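You operate a simulated robot arm through the tools that you are given. There is no shell and no other tool.

The job below is to be done with a simulated robot arm. You get a single attempt, and the scene is never put back.

JOB
Put things in order on the table top. At the end: the blue clothes peg from the table top stands on top of the orange care card; the yellow balm stick stands where the blue clothes peg stood; the orange knob stopper stands where the green wash cup stood; the green wash cup stands where the yellow balm stick stood; whatever was shut is shut again. Leave all else as you found it, and nothing knocked over.

It is judged by the outcome, as a careful person would: the job done as asked, and still so three seconds after it is handed in. It fails if anything else is knocked over, pushed out of place, dropped, spilled or broken. A push-on lid holds only when it is set on centred and level and pressed home; a screw cap is set on level and turned clockwise until tight.

ROBOT AND FRAMES
A 7-joint arm with a two-finger parallel gripper, fixed in place. Base frame: the origin is at the foot of the arm, x ahead of it, y to its left, z up; the work surface is at about z = 0. Readings come in mm, degrees, newtons and seconds.
With the tool pointing down near the work surface it reaches from about 220 to 580 mm from the base axis. Its first joint turns from -66.0 to 66.0 degrees. Payload 2.5 kg.
Tool frame: the origin (TCP) lies between the finger pads and is the grasp point; the fingertips stand 23 mm ahead of it; z points along the fingers, y is the line along which they close. The gripper opens to 94 mm. The fingers are 38 mm wide and 10 mm thick; the gripper's body (54 by 96 mm) begins 39 mm behind the TCP.
Orientation is told as [roll, pitch, yaw] about the base's x, y, z axes, in that order, counted from this pose: with the fingers straight down and closing along the base's y, the tool's x points along the base's -x, its y along +y and its z along -z.

CONTROLS
- The arm moves only by the tool step_arm. Its arguments are lists of equal length, an entry for each row: "claw": the gripper command, from -1 (shut) to 1 (fully open), values between in proportion; "translation": the shift along the base's x, y, z in mm, a list of three; "rot": the turn, a rotation vector about the base's x, y, z in degrees, a list of three. In form: {"claw": [claw, ...], "translation": [[tx, ty, tz], ...], "rot": [[rx, ry, rz], ...]}. A call has 1 to 20 rows; each row shifts and turns the commanded pose from where the row before left it. A row lasts 0.2 s, in which the tool goes at most 50 mm and 8.6 degrees; a call with a longer step from one row to the next is refused whole, and so is a gripper value outside its range. Where a pose cannot be reached the arm comes as near as it can. A force on the tool above 40 N (or 10 N above the force at the start of the call, whichever is more), or a blocked arm, ends the call early, and 0.2 s more pass. Each finger travels about 108 mm/s and halts on what it meets, pressing with about 33 N; the grip force reading is that of the motor and also rises with nothing between the fingers. The clock runs only during rows and for 0.2 s after the last one: add rows that do not move to give the fingers time. The reply holds the time, the measured pose of the TCP, the force on the tool along the base axes, the opening and the grip force, in the units named above and with some noise, with the torque about the TCP (base axes, N m) and any sound that the robot's microphone picked up.
- Cameras (640 x 400 px; columns grow to the right, rows downward): "scene" is fixed at [104.7, -398, 549.2]; the picture's right is [0.92, -0.40, 0.00], its down [-0.22, -0.50, -0.84] and it looks along [0.33, 0.77, -0.55] (base axes); focal length 343 px, centre (320, 200). "wrist" rides on the gripper at [86, 16, -75] in the tool frame; the picture's right is [-0.18, 0.98, 0.00], its down [-0.58, -0.11, -0.81] and it looks along [-0.79, -0.15, 0.59] (tool axes); focal length 243 px, centre (320, 200). There is no depth. A picture from a camera that has moved, and an enlarged one, comes with that camera's place and axes in the base frame and with its lens.
- get_image(camera): a new picture of that camera. The clock stands still meanwhile.
- close_up(camera, box): a new picture of the part [left, top, right, bottom] of that camera's present view, enlarged. The clock stands still meanwhile.
- finish_job(): hands the job in; it is judged then, once.

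Nothing tells you positions but the pictures and the camera data. Unless the task says otherwise, let go and move clear before handing in.

The tools are called as a command line: name --argument value ..., lists and objects as JSON in quotes. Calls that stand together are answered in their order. step_arm: Moves the arm, as the interface text tells. Its arguments: {"type":"object","properties":{"claw":{"type":"array","items":{"type":"number"}},"translation":{"type":"array","items":{"type":"array","items":{"type":"number"}}},"rot":{"type":"array","items":{"type":"array","items":{"type":"number"}}}},"required":["claw","translation","rot"]} The other tools are called the same way: get_image (camera) takes a picture; close_up (camera, box) takes an enlarged picture of a part of a camera's view; finish_job () hands the job in.

At the start:

```text
clock: 0.0
tcp_pos: [446.9, -13.4, 318.4]
tcp_rot: [-0.1, 0.0, 0.0]
wrist_force: [-0.3, 0.4, -0.5]
moment: [-0.01, 0.03, 0.0]
finger_gap: 93.9
finger_force: 0.0
```

scene: 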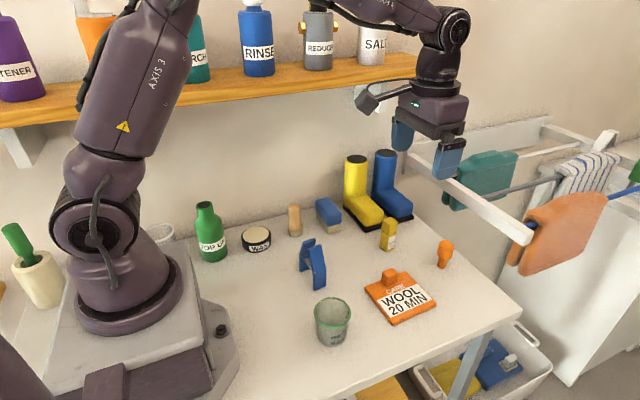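
wrist: 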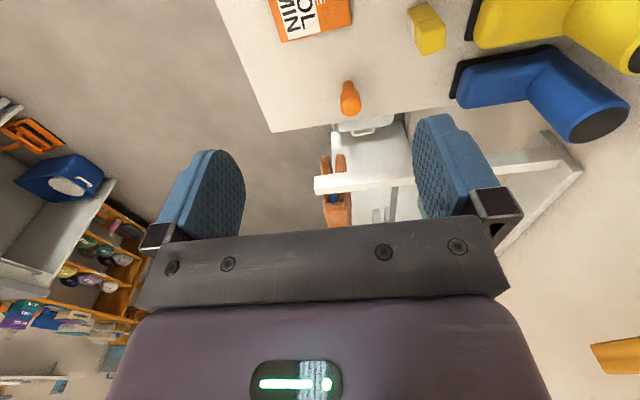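

I see a table with a green wash cup, a blue clothes peg, an orange care card, a yellow balm stick, an orange knob stopper and other items. First I take enlarged views to locate everything.

close_up --camera "scene" --box '[280, 220, 480, 345]'

close_up --camera "scene" --box '[180, 140, 420, 290]'

close_up --camera "scene" --box '[280, 260, 440, 360]'

close_up --camera "scene" --box '[340, 200, 500, 300]'

```text
3.20 times, centred on (380, 282) of scene
camera zoom: at [104.7, -398.0, 549.2], right [0.92, -0.4, 0.0], down [-0.22, -0.5, -0.84], along [0.33, 0.77, -0.55], focal length 1098 px, centre (128, -64)
```

zoom: 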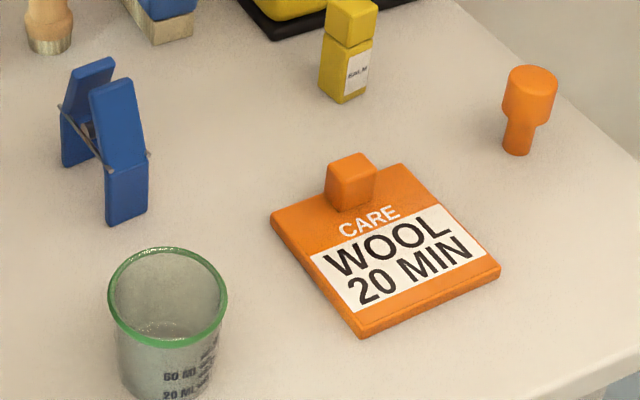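

```text
2.67 times, centred on (300, 215) of scene
camera zoom: at [104.7, -398.0, 549.2], right [0.92, -0.4, 0.0], down [-0.22, -0.5, -0.84], along [0.33, 0.77, -0.55], focal length 915 px, centre (373, 160)
```

zoom: 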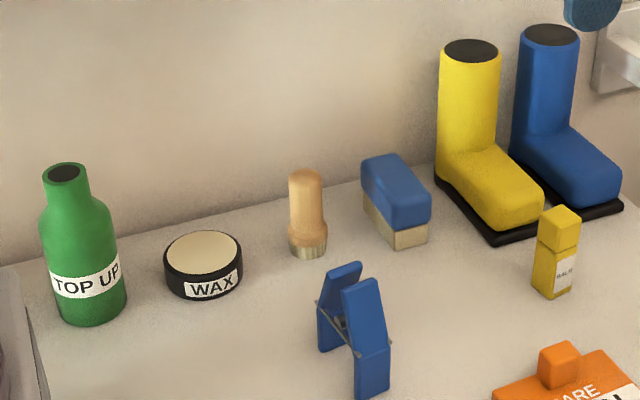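

```text
4.00 times, centred on (360, 310) of scene
camera zoom: at [104.7, -398.0, 549.2], right [0.92, -0.4, 0.0], down [-0.22, -0.5, -0.84], along [0.33, 0.77, -0.55], focal length 1372 px, centre (160, -240)
```

zoom: 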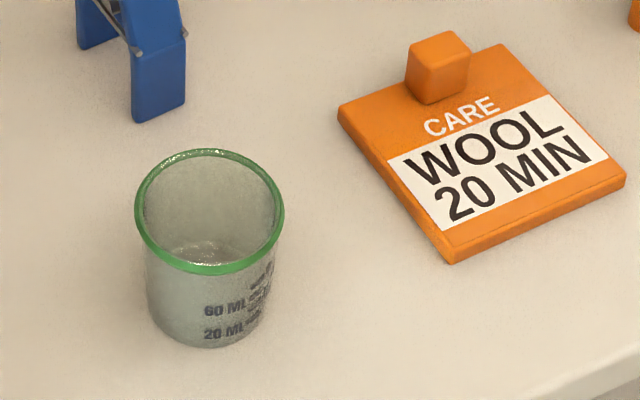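

```text
4.00 times, centred on (420, 250) of scene
camera zoom: at [104.7, -398.0, 549.2], right [0.92, -0.4, 0.0], down [-0.22, -0.5, -0.84], along [0.33, 0.77, -0.55], focal length 1372 px, centre (-80, 0)
```

zoom: 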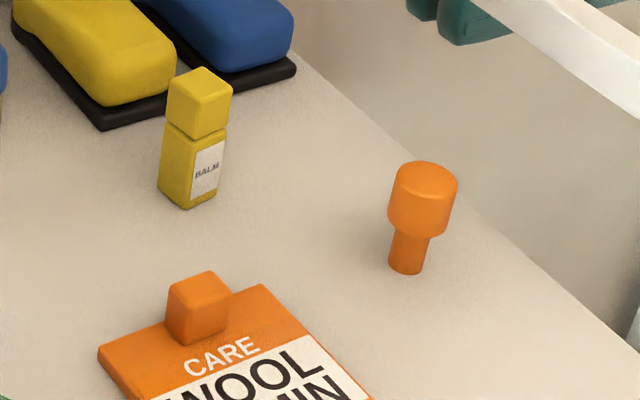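

The peg is an A-frame near (303, 93), the card near (444, -23) with a knob on its +y edge, the balm near (503, 115), the cup near (280, -47) and the stopper near (586, 15). Next I turn the tool 90° and move over the front so the wrist camera looks at the peg.

step_arm --claw '[1, 1, 1, 1, 1, 1, 1, 1, 1, 1, 1, 1]' --translation '[[-11, 0, -5], [-11, 0, -5], [-11, 0, -5], [-11, 0, -5], [-11, 0, -5], [-11, 0, -5], [-11, 0, -5], [-11, 0, -5], [-11, 0, -5], [-11, 0, -5], [-11, 0, -5], [-11, 0, -5]]' --rot '[[0, 0, 7.5], [0, 0, 7.5], [0, 0, 7.5], [0, 0, 7.5], [0, 0, 7.5], [0, 0, 7.5], [0, 0, 7.5], [0, 0, 7.5], [0, 0, 7.5], [0, 0, 7.5], [0, 0, 7.5], [0, 0, 7.5]]'

```text
clock: 2.6
tcp_pos: [316.6, -12.5, 257.4]
tcp_rot: [-0.1, 0.1, 90.2]
wrist_force: [-0.4, -0.5, -0.2]
moment: [0.0, 0.02, 0.01]
finger_gap: 93.9
finger_force: 0.1
```

get_image --camera "wrist"

get_image --camera "scene"

```text
taken
camera wrist: at [300.0, -99.9, 331.8], right [-0.98, 0.18, 0.0], down [0.11, 0.58, 0.81], along [0.15, 0.79, -0.59], focal length 243 px, centre (320, 200)
```

wrist: 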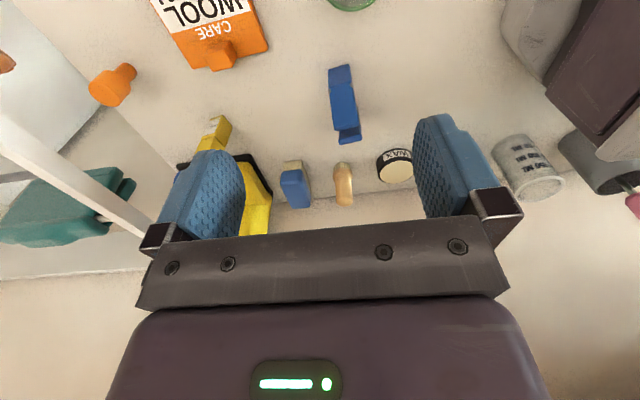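

```text
taken
```

scene: 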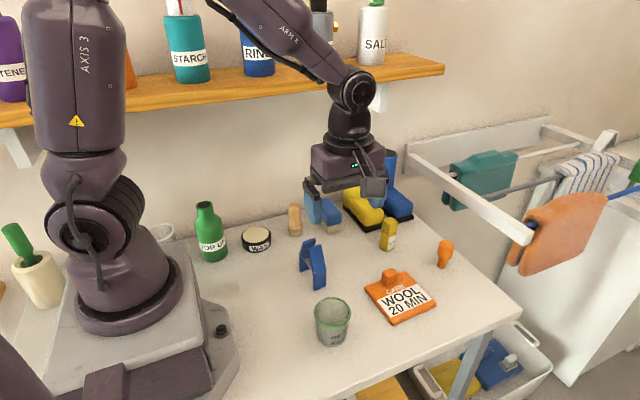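

The wrist view shows the peg, card, stopper and balm. I zoom in on each for position.

close_up --camera "wrist" --box '[280, 40, 408, 160]'

close_up --camera "wrist" --box '[80, 0, 280, 150]'

close_up --camera "scene" --box '[280, 230, 344, 294]'

```text
3.33 times, centred on (344, 100) of wrist
camera zoom: at [300.0, -99.9, 331.8], right [-0.98, 0.18, 0.0], down [0.11, 0.58, 0.81], along [0.15, 0.79, -0.59], focal length 809 px, centre (240, 533)
```

zoom: 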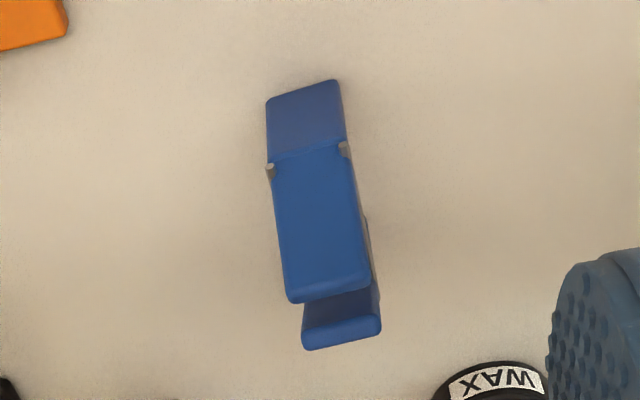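

```text
2.67 times, centred on (180, 75) of wrist
camera zoom: at [300.0, -99.9, 331.8], right [-0.98, 0.18, 0.0], down [0.11, 0.58, 0.81], along [0.15, 0.79, -0.59], focal length 647 px, centre (693, 533)
```

zoom: 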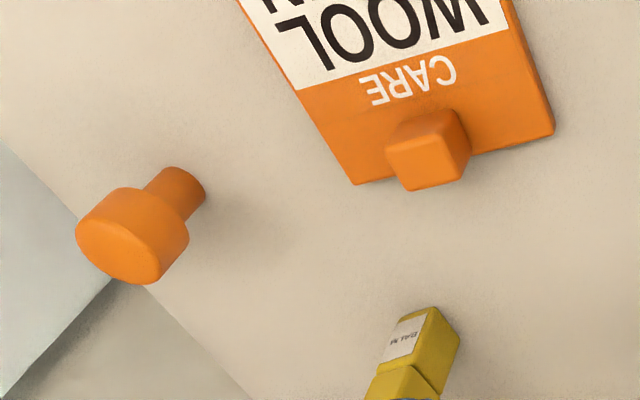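

```text
6.25 times, centred on (312, 262) of scene
camera zoom: at [104.7, -398.0, 549.2], right [0.92, -0.4, 0.0], down [-0.22, -0.5, -0.84], along [0.33, 0.77, -0.55], focal length 2144 px, centre (370, -188)
```

zoom: 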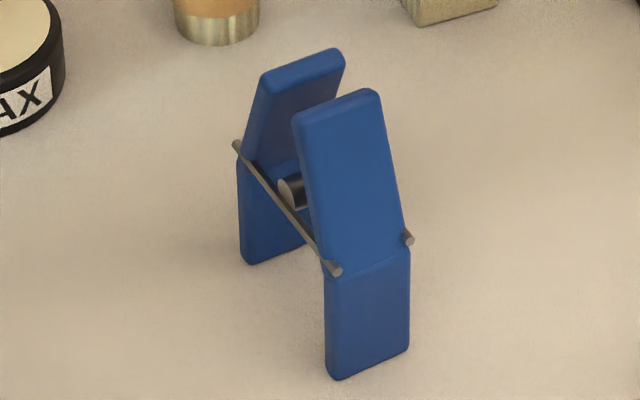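

The peg's axis is rotated about 6°, centre about (301, 92), top at z≈100, with spring wires at z≈53. I'll hover above it with the fingers set to close across its narrow width and check the alignment.

step_arm --claw '[0.6, 0.6, 0.6, 0.6, 0.6, 0.6]' --translation '[[-2.6, 17.4, -17.9], [-2.6, 17.4, -17.9], [-2.6, 17.4, -17.9], [-2.6, 17.4, -17.9], [-2.6, 17.4, -17.9], [-2.6, 17.5, -17.9]]' --rot '[[0, 0, 1], [0, 0, 1], [0, 0, 1], [0, 0, 1], [0, 0, 1], [0, 0, 1]]'

get_image --camera "wrist"

close_up --camera "scene" --box '[260, 180, 388, 300]'

```text
clock: 4.0
tcp_pos: [299.0, 91.0, 150.7]
tcp_rot: [0.0, 0.0, 96.0]
wrist_force: [0.1, 0.6, 0.0]
moment: [0.0, 0.0, 0.0]
finger_gap: 75.2
finger_force: 0.1
```

```text
taken
camera wrist: at [292.9, 3.5, 225.6], right [-1.0, 0.08, 0.0], down [0.05, 0.59, 0.81], along [0.06, 0.8, -0.59], focal length 243 px, centre (320, 200)
```

wrist: 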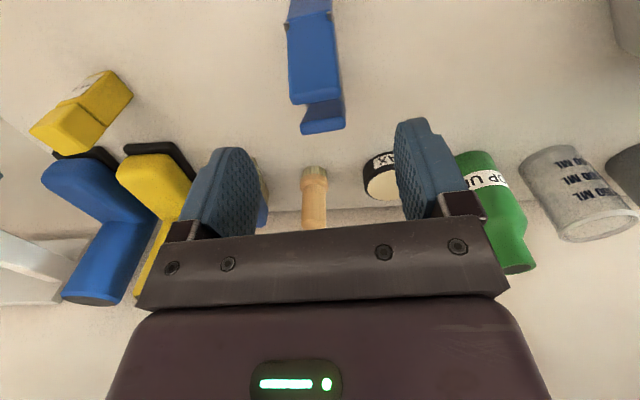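

```text
3.33 times, centred on (324, 240) of scene
camera zoom: at [104.7, -398.0, 549.2], right [0.92, -0.4, 0.0], down [-0.22, -0.5, -0.84], along [0.33, 0.77, -0.55], focal length 1144 px, centre (307, 67)
```

zoom: 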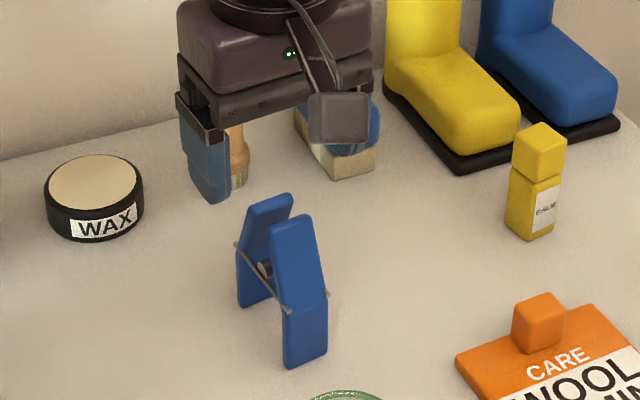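

The wrist view confirms the peg centre at about (300, 92). I lower so the fingertips stay just above the spring wires and close.

step_arm --claw '[0.3, 0.2, 0.2, 0.2]' --translation '[[0.5, 0.5, -20], [0.5, 0.5, -20], [0, 0, -20], [0, 0, -8]]' --rot '[[0, 0, 0], [0, 0, 0], [0, 0, 0], [0, 0, 0]]'

close_up --camera "scene" --box '[260, 200, 388, 300]'

get_image --camera "wrist"

```text
clock: 5.0
tcp_pos: [300.9, 92.3, 83.7]
tcp_rot: [0.0, 0.0, 96.0]
wrist_force: [0.6, 0.3, 0.7]
moment: [0.0, 0.02, 0.04]
finger_gap: 56.2
finger_force: 0.2
```

```text
4.00 times, centred on (324, 250) of scene
camera zoom: at [104.7, -398.0, 549.2], right [0.92, -0.4, 0.0], down [-0.22, -0.5, -0.84], along [0.33, 0.77, -0.55], focal length 1372 px, centre (304, 0)
```

zoom: 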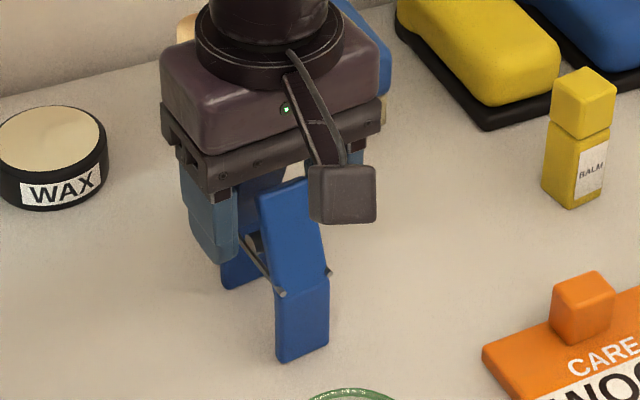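

```text
taken
camera wrist: at [294.6, 4.3, 156.9], right [-1.0, 0.08, 0.0], down [0.05, 0.59, 0.81], along [0.06, 0.8, -0.59], focal length 243 px, centre (320, 200)
```

wrist: 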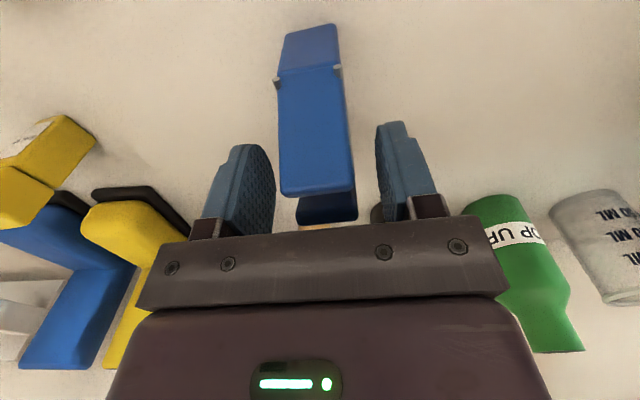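

The peg lies between the pads; I close on it and check the grip.

step_arm --claw '[0.0, -0.2, -0.5, -1, -1]' --translation '[[0, 0, 0], [0, 0, 0], [0, 0, 0], [0, 0, 0], [0, 0, 0]]' --rot '[[0, 0, 0], [0, 0, 0], [0, 0, 0], [0, 0, 0], [0, 0, 0]]'

get_image --camera "wrist"

close_up --camera "scene" --box '[260, 200, 388, 300]'

```text
clock: 6.2
tcp_pos: [300.8, 92.7, 82.5]
tcp_rot: [0.0, 0.1, 96.0]
wrist_force: [0.2, -0.2, 0.7]
moment: [0.01, -0.02, 0.01]
finger_gap: 30.9
finger_force: 32.9
```

```text
taken
camera wrist: at [294.4, 4.2, 157.0], right [-1.0, 0.08, 0.0], down [0.05, 0.59, 0.81], along [0.06, 0.8, -0.59], focal length 243 px, centre (320, 200)
```

wrist: 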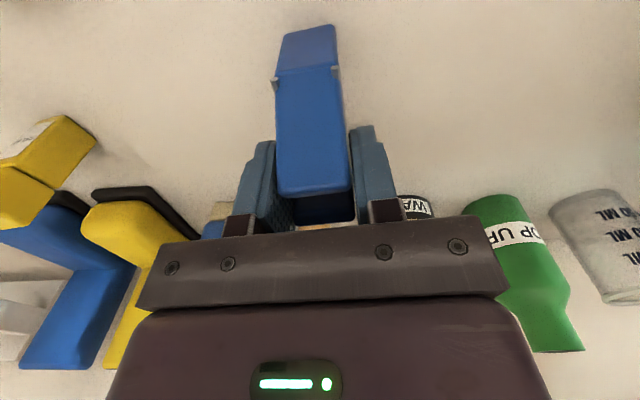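

```text
4.00 times, centred on (324, 250) of scene
camera zoom: at [104.7, -398.0, 549.2], right [0.92, -0.4, 0.0], down [-0.22, -0.5, -0.84], along [0.33, 0.77, -0.55], focal length 1372 px, centre (304, 0)
```

zoom: 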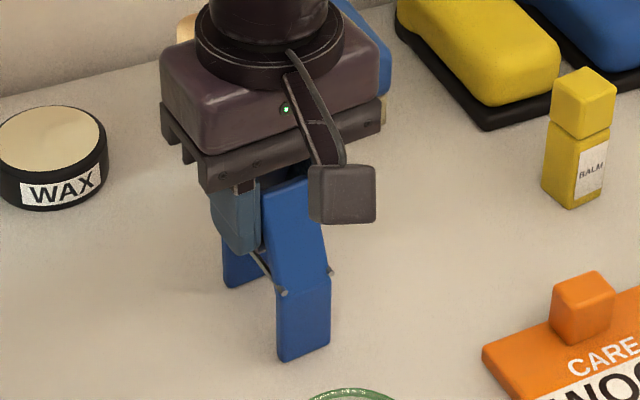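

The peg is gripped (gap 30.9 mm). I lift it, then carry and turn it so its long footprint lies along the card's clear area.

step_arm --claw '[-1, -1, -1, -1, -1, -1]' --translation '[[0, 0, 8], [0, 0, 18], [0, 0, 25], [0, 0, 25], [0, 0, 25], [0, 0, 0]]' --rot '[[0, 0, 0], [0, 0, 0], [0, 0, 0], [0, 0, 0], [0, 0, 0], [0, 0, 0]]'

step_arm --claw '[-1, -1, -1, -1, -1, -1, -1, -1, -1, -1, -1, -1, -1, -1]' --translation '[[11, -9.5, 0], [11, -9.5, 0], [11, -9.5, 0], [11, -9.5, 0], [11, -9.5, 0], [11, -9.5, 0], [11, -9.5, 0], [11, -9.5, 0], [11, -9.5, 0], [11, -9.5, 0], [11, -9.5, 0], [11, -9.5, 0], [11, -9.5, 0], [0, 0, 0]]' --rot '[[0, 0, -7.15], [0, 0, -7.15], [0, 0, -7.15], [0, 0, -7.15], [0, 0, -7.15], [0, 0, -7.15], [0, 0, -7.15], [0, 0, -7.15], [0, 0, -7.15], [0, 0, -7.15], [0, 0, -7.15], [0, 0, -7.15], [0, 0, -7.15], [0, 0, 0]]'

get_image --camera "wrist"

get_image --camera "scene"

```text
clock: 7.6
tcp_pos: [300.6, 93.5, 182.1]
tcp_rot: [0.0, 0.0, 96.0]
wrist_force: [-0.4, -0.6, 0.0]
moment: [0.0, 0.0, 0.01]
finger_gap: 31.4
finger_force: 33.0
```

```text
clock: 10.6
tcp_pos: [443.6, -32.1, 183.2]
tcp_rot: [0.0, -0.1, 2.9]
wrist_force: [0.0, -0.2, -0.2]
moment: [0.0, 0.0, -0.02]
finger_gap: 31.5
finger_force: 33.3
```

```text
taken
camera wrist: at [357.1, -20.4, 257.9], right [0.13, 0.99, 0.0], down [0.59, -0.08, 0.81], along [0.8, -0.11, -0.59], focal length 243 px, centre (320, 200)
```

wrist: 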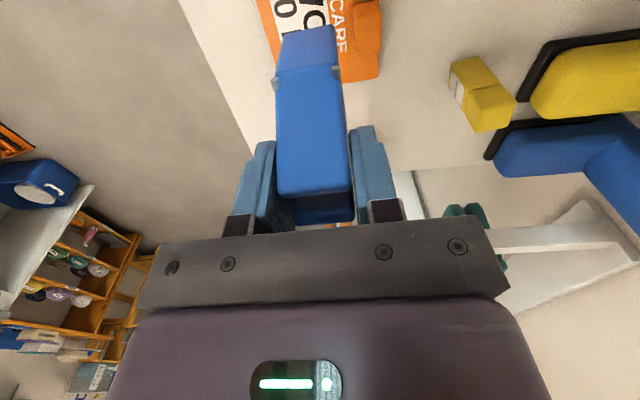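

```text
taken
```

scene: 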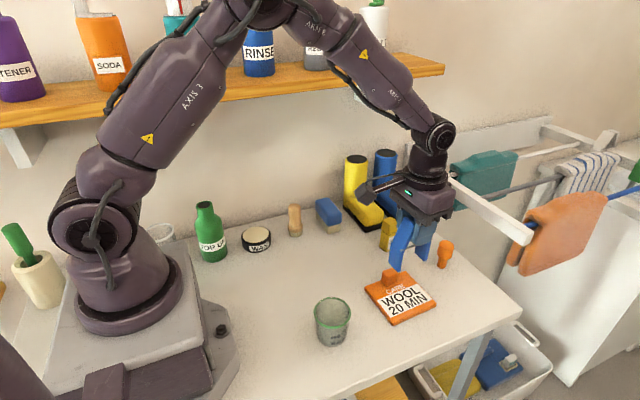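

The peg is over the card. I lower to just above the card surface and look.

step_arm --claw '[-1, -1, -1, -1, -1]' --translation '[[0, 1, -25], [0, 0, -25], [0, 0, -20], [0, 0, -13], [0, 0, 0]]' --rot '[[0, 0, 0], [0, 0, 0], [0, 0, 0], [0, 0, 0], [0, 0, 0]]'

close_up --camera "scene" --box '[340, 210, 468, 330]'

get_image --camera "wrist"

```text
clock: 11.8
tcp_pos: [444.3, -29.8, 99.2]
tcp_rot: [0.1, 0.0, 3.1]
wrist_force: [0.9, 0.2, -0.4]
moment: [0.03, 0.02, 0.0]
finger_gap: 31.4
finger_force: 32.7
```

```text
3.33 times, centred on (404, 270) of scene
camera zoom: at [104.7, -398.0, 549.2], right [0.92, -0.4, 0.0], down [-0.22, -0.5, -0.84], along [0.33, 0.77, -0.55], focal length 1144 px, centre (40, -33)
```

zoom: 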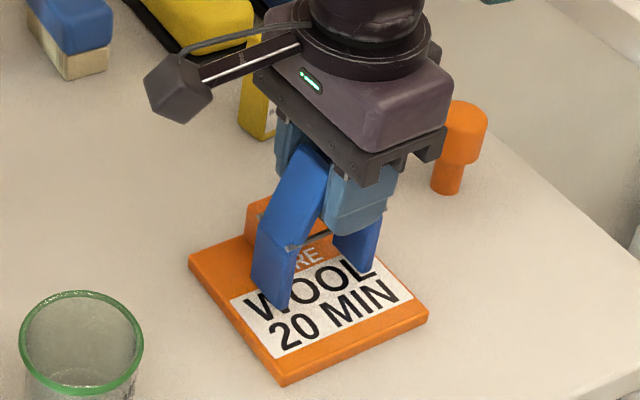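

```text
taken
camera wrist: at [357.2, -18.7, 173.0], right [0.13, 0.99, 0.0], down [0.59, -0.08, 0.81], along [0.8, -0.11, -0.59], focal length 243 px, centre (320, 200)
```

wrist: 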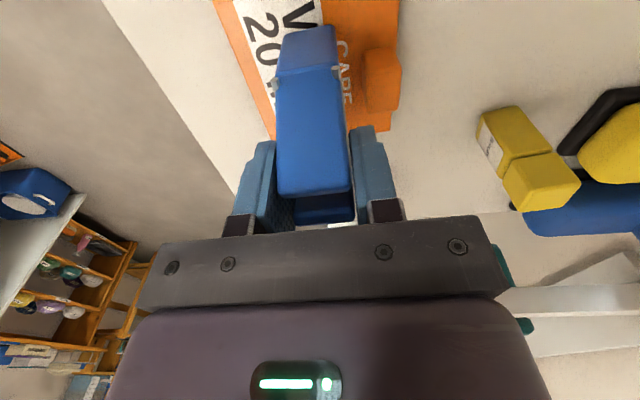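

The peg is well within the card's clear area, with some mm still to go. I lower in small steps watching the force.

step_arm --claw '[-1, -1, -1, -1]' --translation '[[0, 0, -2], [0, 0, -2], [0, 0, -1.5], [0, 0, 0]]' --rot '[[0, 0, 0], [0, 0, 0], [0, 0, 0], [0, 0, 0]]'

```text
clock: 12.8
tcp_pos: [444.6, -31.2, 94.9]
tcp_rot: [0.0, -0.1, 2.9]
wrist_force: [0.2, -0.2, -0.7]
moment: [-0.01, 0.01, -0.01]
finger_gap: 31.2
finger_force: 32.7
```

step_arm --claw '[-1, -1, -1]' --translation '[[0, 0, -1], [0, 0, -1], [0, 0, 0]]' --rot '[[0, 0, 0], [0, 0, 0], [0, 0, 0]]'

close_up --camera "scene" --box '[372, 260, 436, 320]'

```text
clock: 13.6
tcp_pos: [444.0, -30.4, 93.4]
tcp_rot: [0.0, 0.0, 3.0]
wrist_force: [-3.7, 0.0, 11.7]
moment: [-0.01, 0.41, 0.01]
finger_gap: 31.2
finger_force: 32.7
```

```text
6.67 times, centred on (404, 290) of scene
camera zoom: at [104.6, -398.0, 549.2], right [0.92, -0.4, 0.0], down [-0.22, -0.5, -0.84], along [0.33, 0.77, -0.55], focal length 2288 px, centre (-240, -400)
```

zoom: 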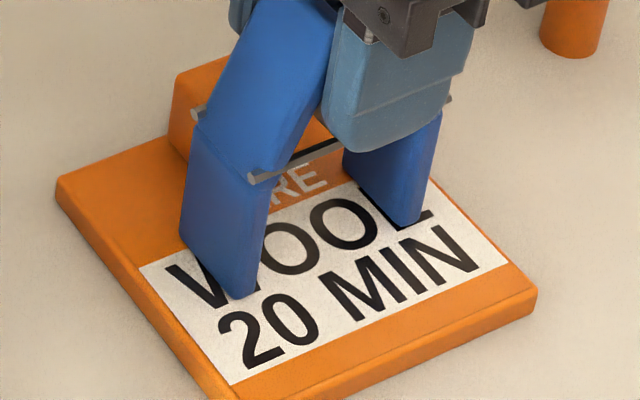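

The peg has touched the card (11.7 N). I relieve the press slightly, open gently and check.

step_arm --claw '[-0.33, -0.3, -0.2, -0.1, 0.0, 0.1]' --translation '[[0, 0, 0.5], [0, 0, 0], [0, 0, 0], [0, 0, 0], [0, 0, 0], [0, 0, 0]]' --rot '[[0, 0, 0], [0, 0, 0], [0, 0, 0], [0, 0, 0], [0, 0, 0], [0, 0, 0]]'

close_up --camera "scene" --box '[340, 210, 468, 330]'

get_image --camera "wrist"

```text
clock: 15.0
tcp_pos: [443.6, -31.3, 93.8]
tcp_rot: [0.1, 0.1, 3.1]
wrist_force: [-0.6, -0.7, 0.1]
moment: [-0.02, -0.02, 0.0]
finger_gap: 51.6
finger_force: 0.0
```

```text
3.33 times, centred on (404, 270) of scene
camera zoom: at [104.7, -398.0, 549.2], right [0.92, -0.4, 0.0], down [-0.22, -0.5, -0.84], along [0.33, 0.77, -0.55], focal length 1144 px, centre (40, -33)
```

zoom: 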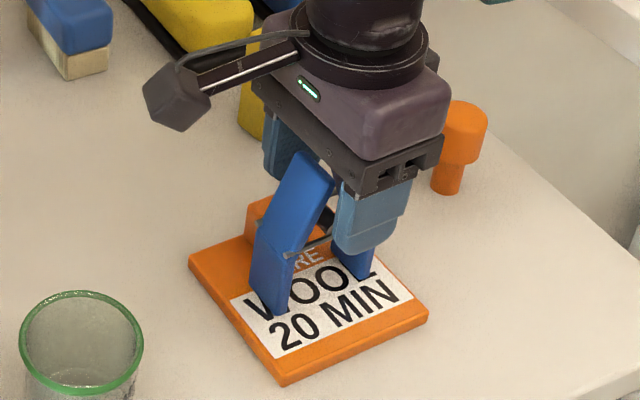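

```text
taken
camera wrist: at [356.7, -18.8, 168.1], right [0.13, 0.99, 0.0], down [0.59, -0.08, 0.81], along [0.8, -0.11, -0.59], focal length 243 px, centre (320, 200)
```

wrist: 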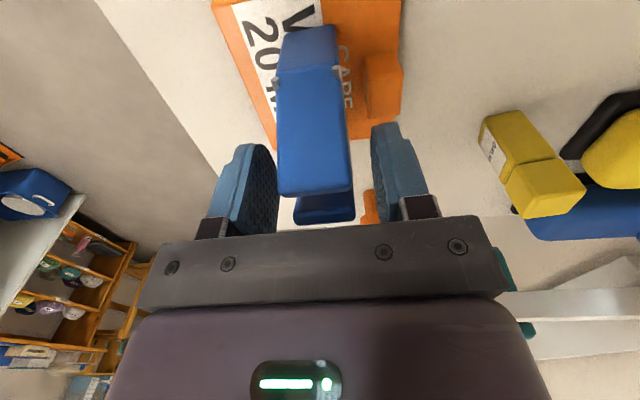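

The peg stands alone on the card. I rise straight up, then move toward the balm stick to view it.

step_arm --claw '[0.1, 0.1, 0.1, 0.1, 0.1, 0.1, 0.1, 0.1, 0.1]' --translation '[[0, 0, 10], [0, 0, 20], [0, 0, 30], [0, 0, 30], [0, 0, 30], [4, 35, 0], [4, 35, 0], [4, 35, -10], [3, 35, -15]]' --rot '[[0, 0, 0], [0, 0, 0], [0, 0, 0], [0, 0, 0], [0, 0, 0], [0, 0, 0], [0, 0, 0], [0, 0, 0], [0, 0, 0]]'

get_image --camera "wrist"

get_image --camera "scene"

```text
clock: 17.0
tcp_pos: [458.2, 111.6, 186.7]
tcp_rot: [0.0, 0.0, 3.0]
wrist_force: [-0.1, -0.2, 0.0]
moment: [-0.02, 0.01, -0.03]
finger_gap: 51.7
finger_force: 0.1
```

```text
taken
camera wrist: at [372.5, 121.5, 261.7], right [0.13, 0.99, 0.0], down [0.59, -0.08, 0.81], along [0.8, -0.11, -0.59], focal length 243 px, centre (320, 200)
```

wrist: 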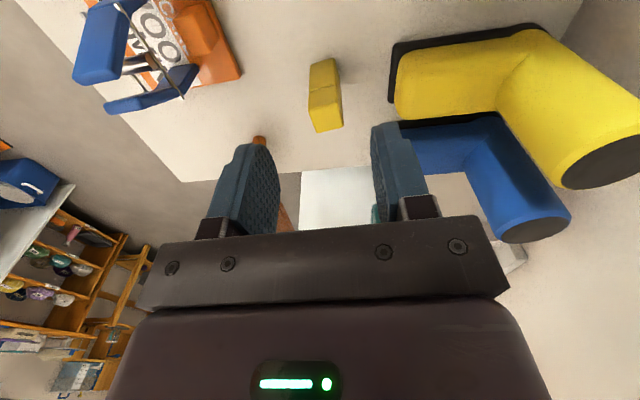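

```text
taken
```

scene: 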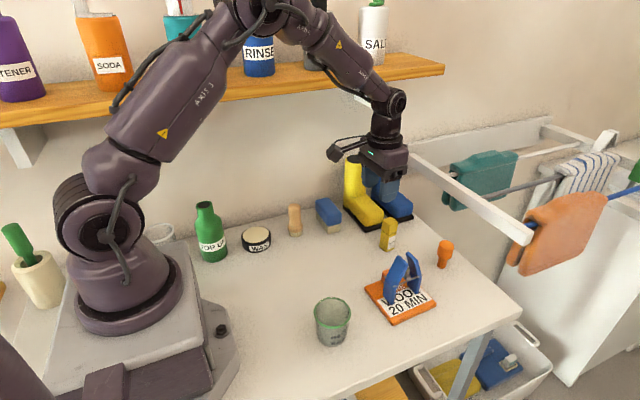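

close_up --camera "wrist" --box '[272, 40, 400, 140]'

close_up --camera "scene" --box '[350, 205, 430, 265]'

close_up --camera "scene" --box '[350, 235, 450, 335]'

```text
4.00 times, centred on (336, 90) of wrist
camera zoom: at [372.5, 121.5, 261.7], right [0.13, 0.99, 0.0], down [0.59, -0.08, 0.81], along [0.8, -0.11, -0.59], focal length 970 px, centre (256, 640)
```

zoom: 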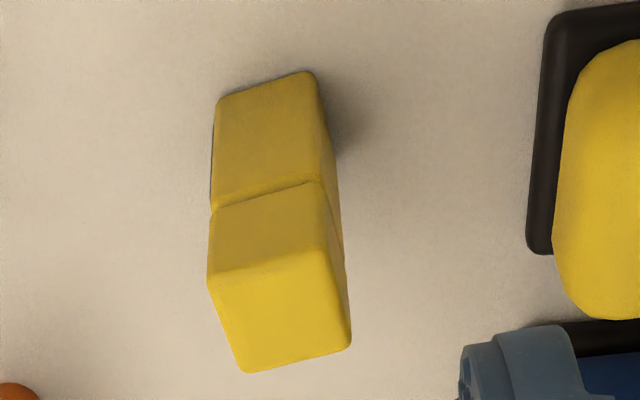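

```text
6.67 times, centred on (390, 235) of scene
camera zoom: at [104.6, -398.0, 549.2], right [0.92, -0.4, 0.0], down [-0.22, -0.5, -0.84], along [0.33, 0.77, -0.55], focal length 2288 px, centre (-147, -33)
```

zoom: 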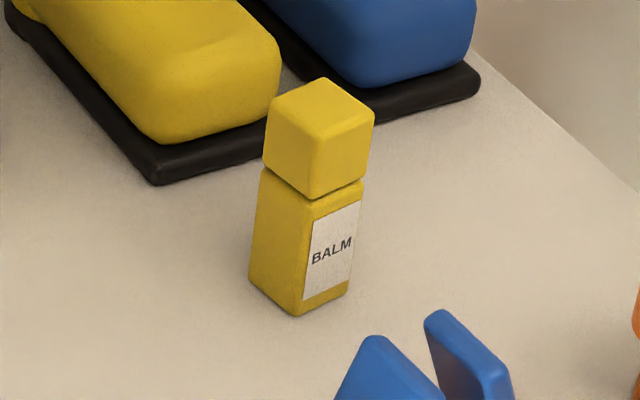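

```text
4.00 times, centred on (400, 285) of scene
camera zoom: at [104.6, -398.0, 549.2], right [0.92, -0.4, 0.0], down [-0.22, -0.5, -0.84], along [0.33, 0.77, -0.55], focal length 1372 px, centre (0, -140)
```

zoom: 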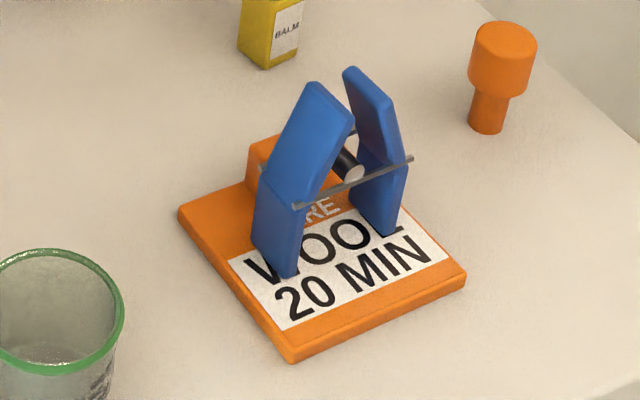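

The peg stands well. The balm stick's centre I take as (500.8, 110.2), turned about 10°, 79 mm tall, 25 mm square. I hover directly over it with matching yaw.

step_arm --claw '[0.1, 0.1, 0.1, 0.1, 0.1]' --translation '[[14, 0, -15], [14, 0.2, -15], [13.6, 0, -15], [0, 0, -10], [0, 0, 0]]' --rot '[[0, 0, 2.4], [0, 0, 2.3], [0, 0, 2.3], [0, 0, 0], [0, 0, 0]]'

get_image --camera "wrist"

close_up --camera "scene" --box '[350, 165, 450, 265]'

```text
clock: 18.2
tcp_pos: [502.0, 110.8, 133.4]
tcp_rot: [-0.1, 0.0, 10.1]
wrist_force: [0.9, 0.1, 0.3]
moment: [-0.01, 0.0, -0.01]
finger_gap: 51.6
finger_force: 0.1
```

```text
taken
camera wrist: at [413.1, 110.5, 207.7], right [0.01, 1.0, 0.0], down [0.59, -0.01, 0.81], along [0.81, -0.01, -0.59], focal length 243 px, centre (320, 200)
```

wrist: 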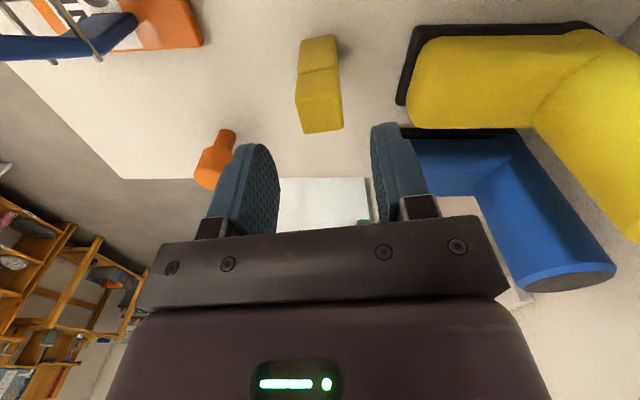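

```text
4.00 times, centred on (400, 215) of scene
camera zoom: at [104.7, -398.0, 549.2], right [0.92, -0.4, 0.0], down [-0.22, -0.5, -0.84], along [0.33, 0.77, -0.55], focal length 1372 px, centre (0, 140)
```

zoom: 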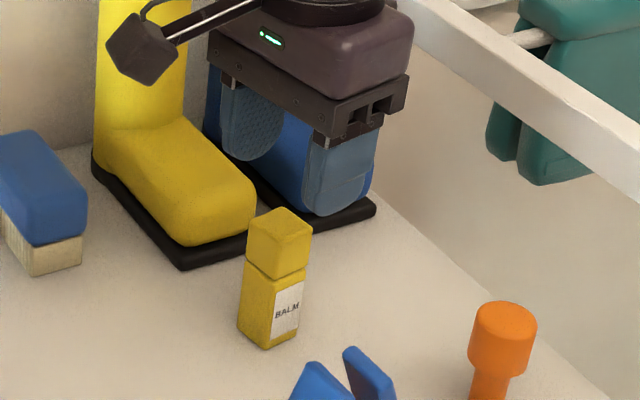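

The balm stick is centred under the tool. I lower to grip the body below its cap.

step_arm --claw '[0.1, 0.1, 0.1, 0.1, 0.1]' --translation '[[0, 0.3, -25], [0, 0, -25], [0, 0, -25], [0, 0, -20], [0, 0, 0]]' --rot '[[0, 0, 0], [0, 0, 0], [0, 0, 0], [0, 0, 0], [0, 0, 0]]'

get_image --camera "wrist"

close_up --camera "scene" --box '[350, 185, 450, 265]'

```text
clock: 19.4
tcp_pos: [501.4, 111.7, 41.4]
tcp_rot: [-0.1, -0.5, 10.1]
wrist_force: [-6.4, -1.8, 37.3]
moment: [-0.01, -0.16, -0.02]
finger_gap: 51.8
finger_force: 0.1
```

```text
taken
camera wrist: at [414.6, 111.9, 114.8], right [0.01, 1.0, 0.0], down [0.58, -0.01, 0.81], along [0.81, -0.01, -0.58], focal length 243 px, centre (320, 200)
```

wrist: 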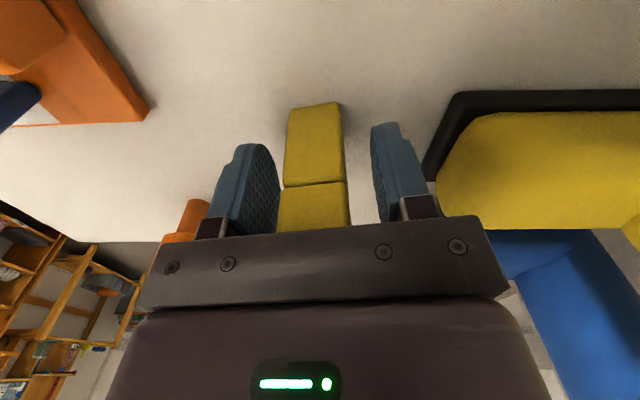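

```text
5.00 times, centred on (400, 225) of scene
camera zoom: at [104.5, -398.0, 549.2], right [0.92, -0.4, 0.0], down [-0.22, -0.5, -0.84], along [0.33, 0.77, -0.55], focal length 1716 px, centre (-80, 75)
```

zoom: 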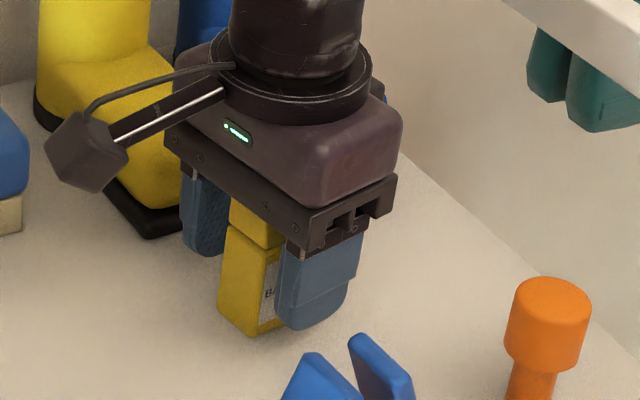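

The gripper's palm touched the top of the balm stick (it is as tall as the palm clearance); I raise at once by several mm and check it hasn't shifted.

step_arm --claw '[0.1, 0.1, 0.1]' --translation '[[0, 0, 5], [0, 0, 6], [0, 0, 0]]' --rot '[[0, 0, 0], [0, 0, 0], [0, 0, 0]]'

get_image --camera "wrist"

close_up --camera "scene" --box '[350, 185, 450, 265]'

```text
clock: 20.2
tcp_pos: [497.9, 111.2, 48.6]
tcp_rot: [0.0, 0.1, 10.1]
wrist_force: [0.7, -0.4, 0.4]
moment: [-0.01, -0.02, 0.02]
finger_gap: 51.8
finger_force: 0.1
```

```text
taken
camera wrist: at [411.9, 112.1, 123.1], right [0.01, 1.0, 0.0], down [0.59, -0.01, 0.81], along [0.81, -0.01, -0.59], focal length 243 px, centre (320, 200)
```

wrist: 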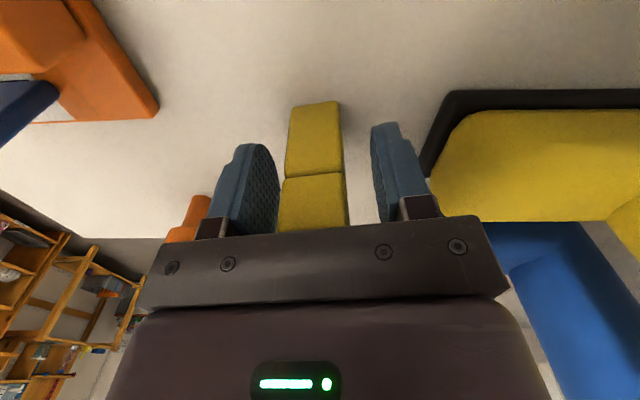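

```text
5.00 times, centred on (400, 225) of scene
camera zoom: at [104.7, -398.0, 549.2], right [0.92, -0.4, 0.0], down [-0.22, -0.5, -0.84], along [0.33, 0.77, -0.55], focal length 1716 px, centre (-80, 75)
```

zoom: 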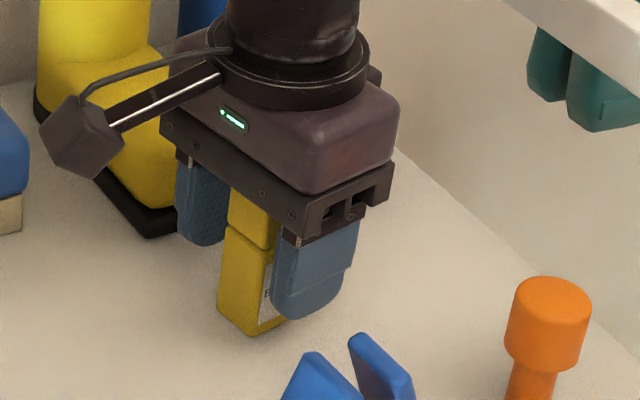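

The balm is still standing in place with clearance under the palm. I close on it.

step_arm --claw '[0.0, -0.2, -0.4, -1, -1]' --translation '[[0.8, 0, -1], [0, 0, 0], [0, 0, 0], [0, 0, 0], [0, 0, 0]]' --rot '[[0, 0, 0], [0, 0, 0], [0, 0, 0], [0, 0, 0], [0, 0, 0]]'

get_image --camera "wrist"

close_up --camera "scene" --box '[350, 185, 450, 265]'

```text
clock: 21.4
tcp_pos: [500.1, 111.1, 48.3]
tcp_rot: [0.0, 0.0, 10.1]
wrist_force: [0.2, 0.4, -0.2]
moment: [-0.03, 0.02, 0.0]
finger_gap: 26.9
finger_force: 33.1
```

```text
taken
camera wrist: at [413.2, 112.0, 122.8], right [0.01, 1.0, 0.0], down [0.59, -0.01, 0.81], along [0.81, -0.01, -0.59], focal length 243 px, centre (320, 200)
```

wrist: 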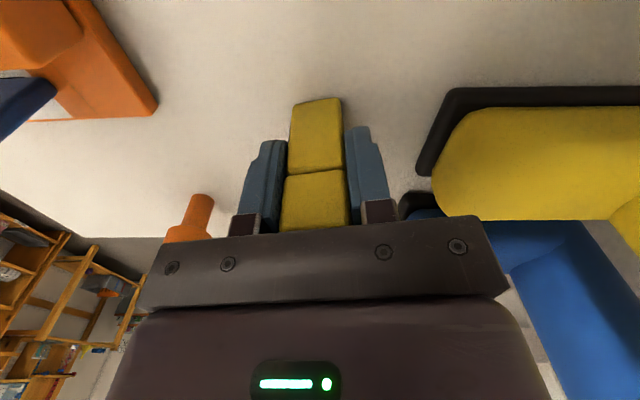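

```text
5.00 times, centred on (400, 225) of scene
camera zoom: at [104.7, -398.0, 549.2], right [0.92, -0.4, 0.0], down [-0.22, -0.5, -0.84], along [0.33, 0.77, -0.55], focal length 1716 px, centre (-80, 75)
```

zoom: 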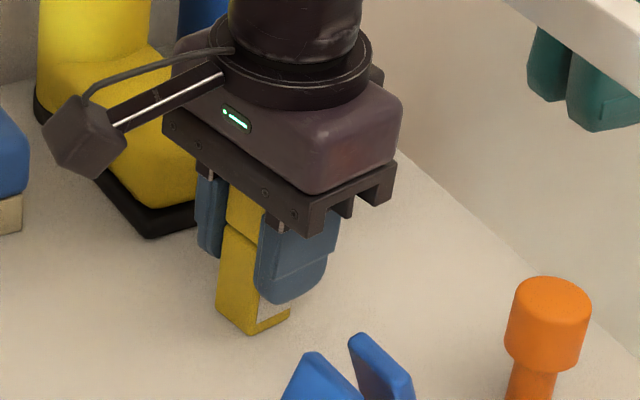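

Gripped at 26.9 mm. I lift and carry the balm stick to the peg's old place at (300, 92).

step_arm --claw '[-1, -1, -1, -1, -1, -1, -1, -1, -1, -1, -1, -1, -1, -1]' --translation '[[0, 0, 8], [0, 0, 17], [0, 0, 25], [0, 0, 20], [-20, -1.9, 0], [-22, -2.1, 0], [-22, -2.1, 0], [-22, -2.1, 0], [-22, -2.1, 0], [-22, -2.1, 0], [-22, -2.1, 0], [-22, -2.1, 0], [-26.7, -2.4, 0], [0, 0, 0]]' --rot '[[0, 0, 0], [0, 0, 0], [0, 0, 0], [0, 0, 0], [0, 0, 0], [0, 0, 0], [0, 0, 0], [0, 0, 0], [0, 0, 0], [0, 0, 0], [0, 0, 0], [0, 0, 0], [0, 0, 0], [0, 0, 0]]'

get_image --camera "wrist"

get_image --camera "scene"

```text
clock: 24.4
tcp_pos: [299.4, 91.3, 118.4]
tcp_rot: [0.0, 0.0, 10.0]
wrist_force: [-0.2, -0.4, 0.0]
moment: [0.02, -0.02, 0.02]
finger_gap: 27.3
finger_force: 33.6
```

```text
taken
camera wrist: at [211.8, 92.2, 193.1], right [0.01, 1.0, 0.0], down [0.59, -0.01, 0.81], along [0.81, -0.01, -0.59], focal length 243 px, centre (320, 200)
```

wrist: 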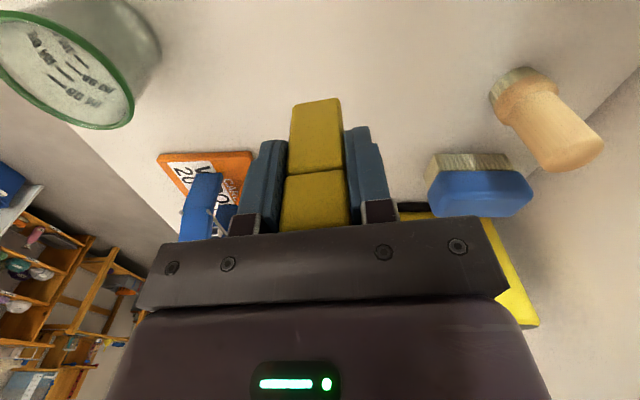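

```text
taken
```

scene: 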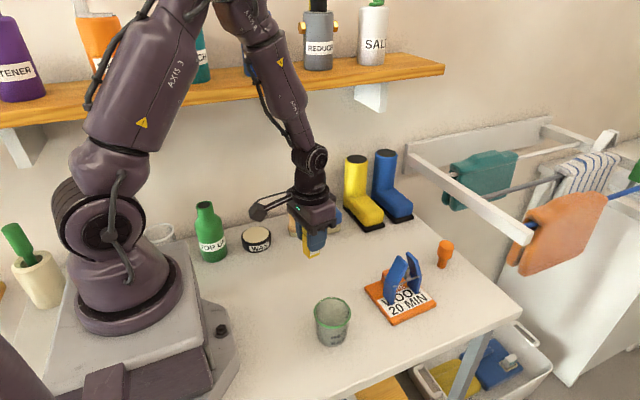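

The balm is above the peg's old place. I lower it to just above the table, then in small steps until contact.

step_arm --claw '[-1, -1, -1, -1, -1]' --translation '[[0.7, 0.8, -20], [0, 0, -22], [0, 0, -16], [0, 0, -9], [0, 0, 0]]' --rot '[[0, 0, 0], [0, 0, 0], [0, 0, 0], [0, 0, 0], [0, 0, 0]]'

step_arm --claw '[-1, -1, -1]' --translation '[[0, 0, -1.5], [0, 0, -1], [0, 0, 0]]' --rot '[[0, 0, 0], [0, 0, 0], [0, 0, 0]]'

close_up --camera "scene" --box '[270, 200, 370, 300]'

```text
clock: 25.6
tcp_pos: [300.1, 91.1, 51.3]
tcp_rot: [0.0, -0.1, 10.0]
wrist_force: [0.6, -0.1, -0.6]
moment: [-0.02, 0.02, -0.01]
finger_gap: 27.1
finger_force: 33.6
```

```text
clock: 26.4
tcp_pos: [302.1, 91.1, 49.1]
tcp_rot: [-0.2, 0.1, 10.1]
wrist_force: [0.8, -0.2, -0.4]
moment: [0.01, 0.04, -0.02]
finger_gap: 27.1
finger_force: 32.2
```

```text
4.00 times, centred on (320, 250) of scene
camera zoom: at [104.7, -398.0, 549.2], right [0.92, -0.4, 0.0], down [-0.22, -0.5, -0.84], along [0.33, 0.77, -0.55], focal length 1372 px, centre (320, 0)
```

zoom: 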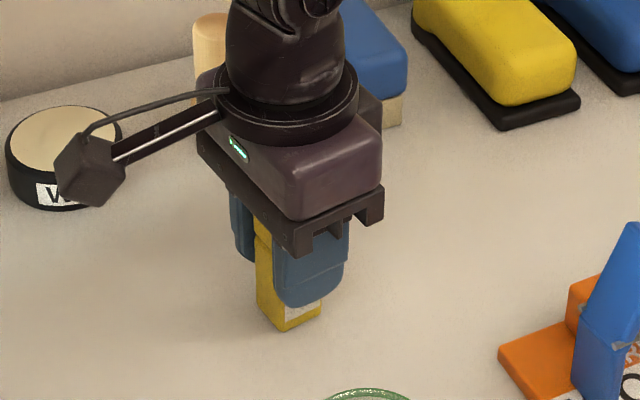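

step_arm --claw '[-1, -1, -1]' --translation '[[0, 0, -0.7], [0, 0, -0.7], [0, 0, 0]]' --rot '[[0, 0, 0], [0, 0, 0], [0, 0, 0]]'

get_image --camera "wrist"

```text
clock: 27.2
tcp_pos: [300.4, 91.5, 48.4]
tcp_rot: [0.0, 0.0, 10.1]
wrist_force: [-5.5, 0.3, 22.2]
moment: [-0.01, 0.27, -0.02]
finger_gap: 27.3
finger_force: 33.1
```

```text
taken
camera wrist: at [213.6, 92.6, 122.5], right [0.01, 1.0, 0.0], down [0.59, -0.01, 0.81], along [0.81, -0.01, -0.59], focal length 243 px, centre (320, 200)
```

wrist: 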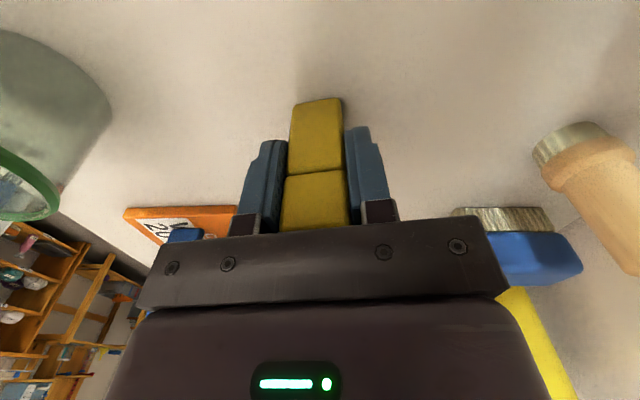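

Contact made. I relieve the press, open the fingers slowly and rise.

step_arm --claw '[-0.42, -0.35, -0.25, -0.15, 0, 0.1]' --translation '[[0, 0, 0.7], [0, 0, 0], [0, 0, 0], [0, 0, 0], [0, 0, 0], [0, 0, 0]]' --rot '[[0, 0, 0], [0, 0, 0], [0, 0, 0], [0, 0, 0], [0, 0, 0], [0, 0, 0]]'

get_image --camera "wrist"

close_up --camera "scene" --box '[270, 200, 370, 300]'

```text
clock: 28.6
tcp_pos: [300.1, 91.2, 48.8]
tcp_rot: [-0.1, 0.0, 10.1]
wrist_force: [0.5, -1.1, 0.3]
moment: [0.02, -0.02, 0.02]
finger_gap: 51.4
finger_force: 0.0
```

```text
taken
camera wrist: at [213.6, 92.3, 123.1], right [0.01, 1.0, 0.0], down [0.59, -0.01, 0.81], along [0.81, -0.01, -0.59], focal length 243 px, centre (320, 200)
```

wrist: 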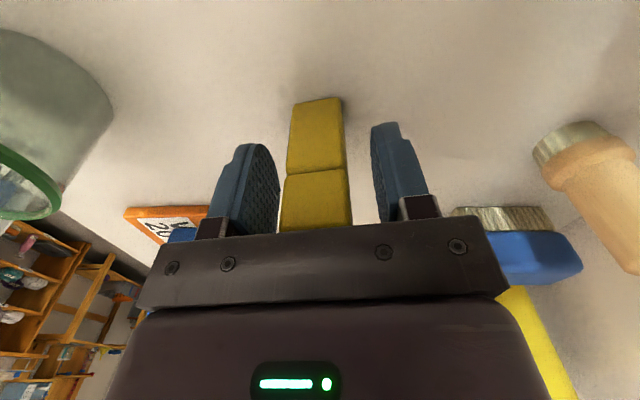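

```text
4.00 times, centred on (320, 250) of scene
camera zoom: at [104.7, -398.0, 549.2], right [0.92, -0.4, 0.0], down [-0.22, -0.5, -0.84], along [0.33, 0.77, -0.55], focal length 1372 px, centre (320, 0)
```

zoom: 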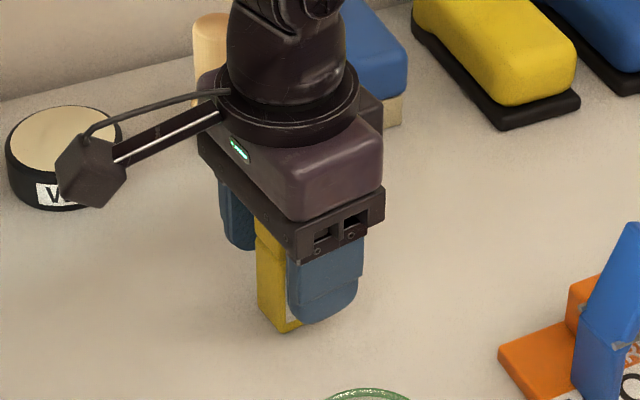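

The balm stands in the peg's old place. I rise and move toward the green cup for a look.

step_arm --claw '[0.1, 0.1, 0.1, 0.1, 0.1, 0.3, 0.5, 0.8, 1, 1, 1, 1]' --translation '[[0, 0, 10], [0, 0, 20], [0, 0, 30], [0, 0, 30], [0, 0, 20], [-4, -25, 0], [-4, -25, 0], [-4, -25, 0], [-4, -25, 0], [-4, -25, 0], [0, -15.8, 0], [0, 0, 0]]' --rot '[[0, 0, 0], [0, 0, 0], [0, 0, 0], [0, 0, 0], [0, 0, 0], [0, 0, -2], [0, 0, -2], [0, 0, -2], [0, 0, -2], [0, 0, -2], [0, 0, 0], [0, 0, 0]]'

get_image --camera "wrist"

get_image --camera "scene"

```text
clock: 31.2
tcp_pos: [280.6, -50.1, 158.7]
tcp_rot: [-0.1, 0.1, 0.1]
wrist_force: [0.0, -0.5, -0.5]
moment: [0.01, -0.03, -0.01]
finger_gap: 94.2
finger_force: 0.0
```

```text
taken
camera wrist: at [194.2, -33.2, 232.5], right [0.18, 0.98, 0.0], down [0.58, -0.11, 0.81], along [0.79, -0.15, -0.59], focal length 243 px, centre (320, 200)
```

wrist: 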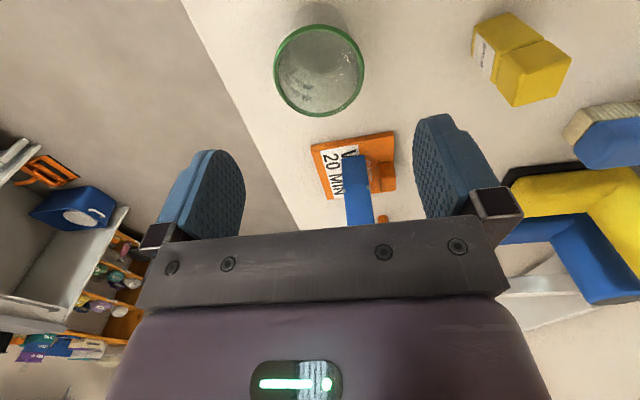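

```text
taken
```

scene: 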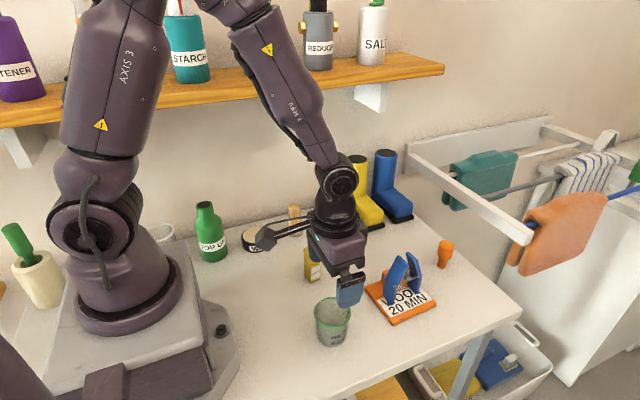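

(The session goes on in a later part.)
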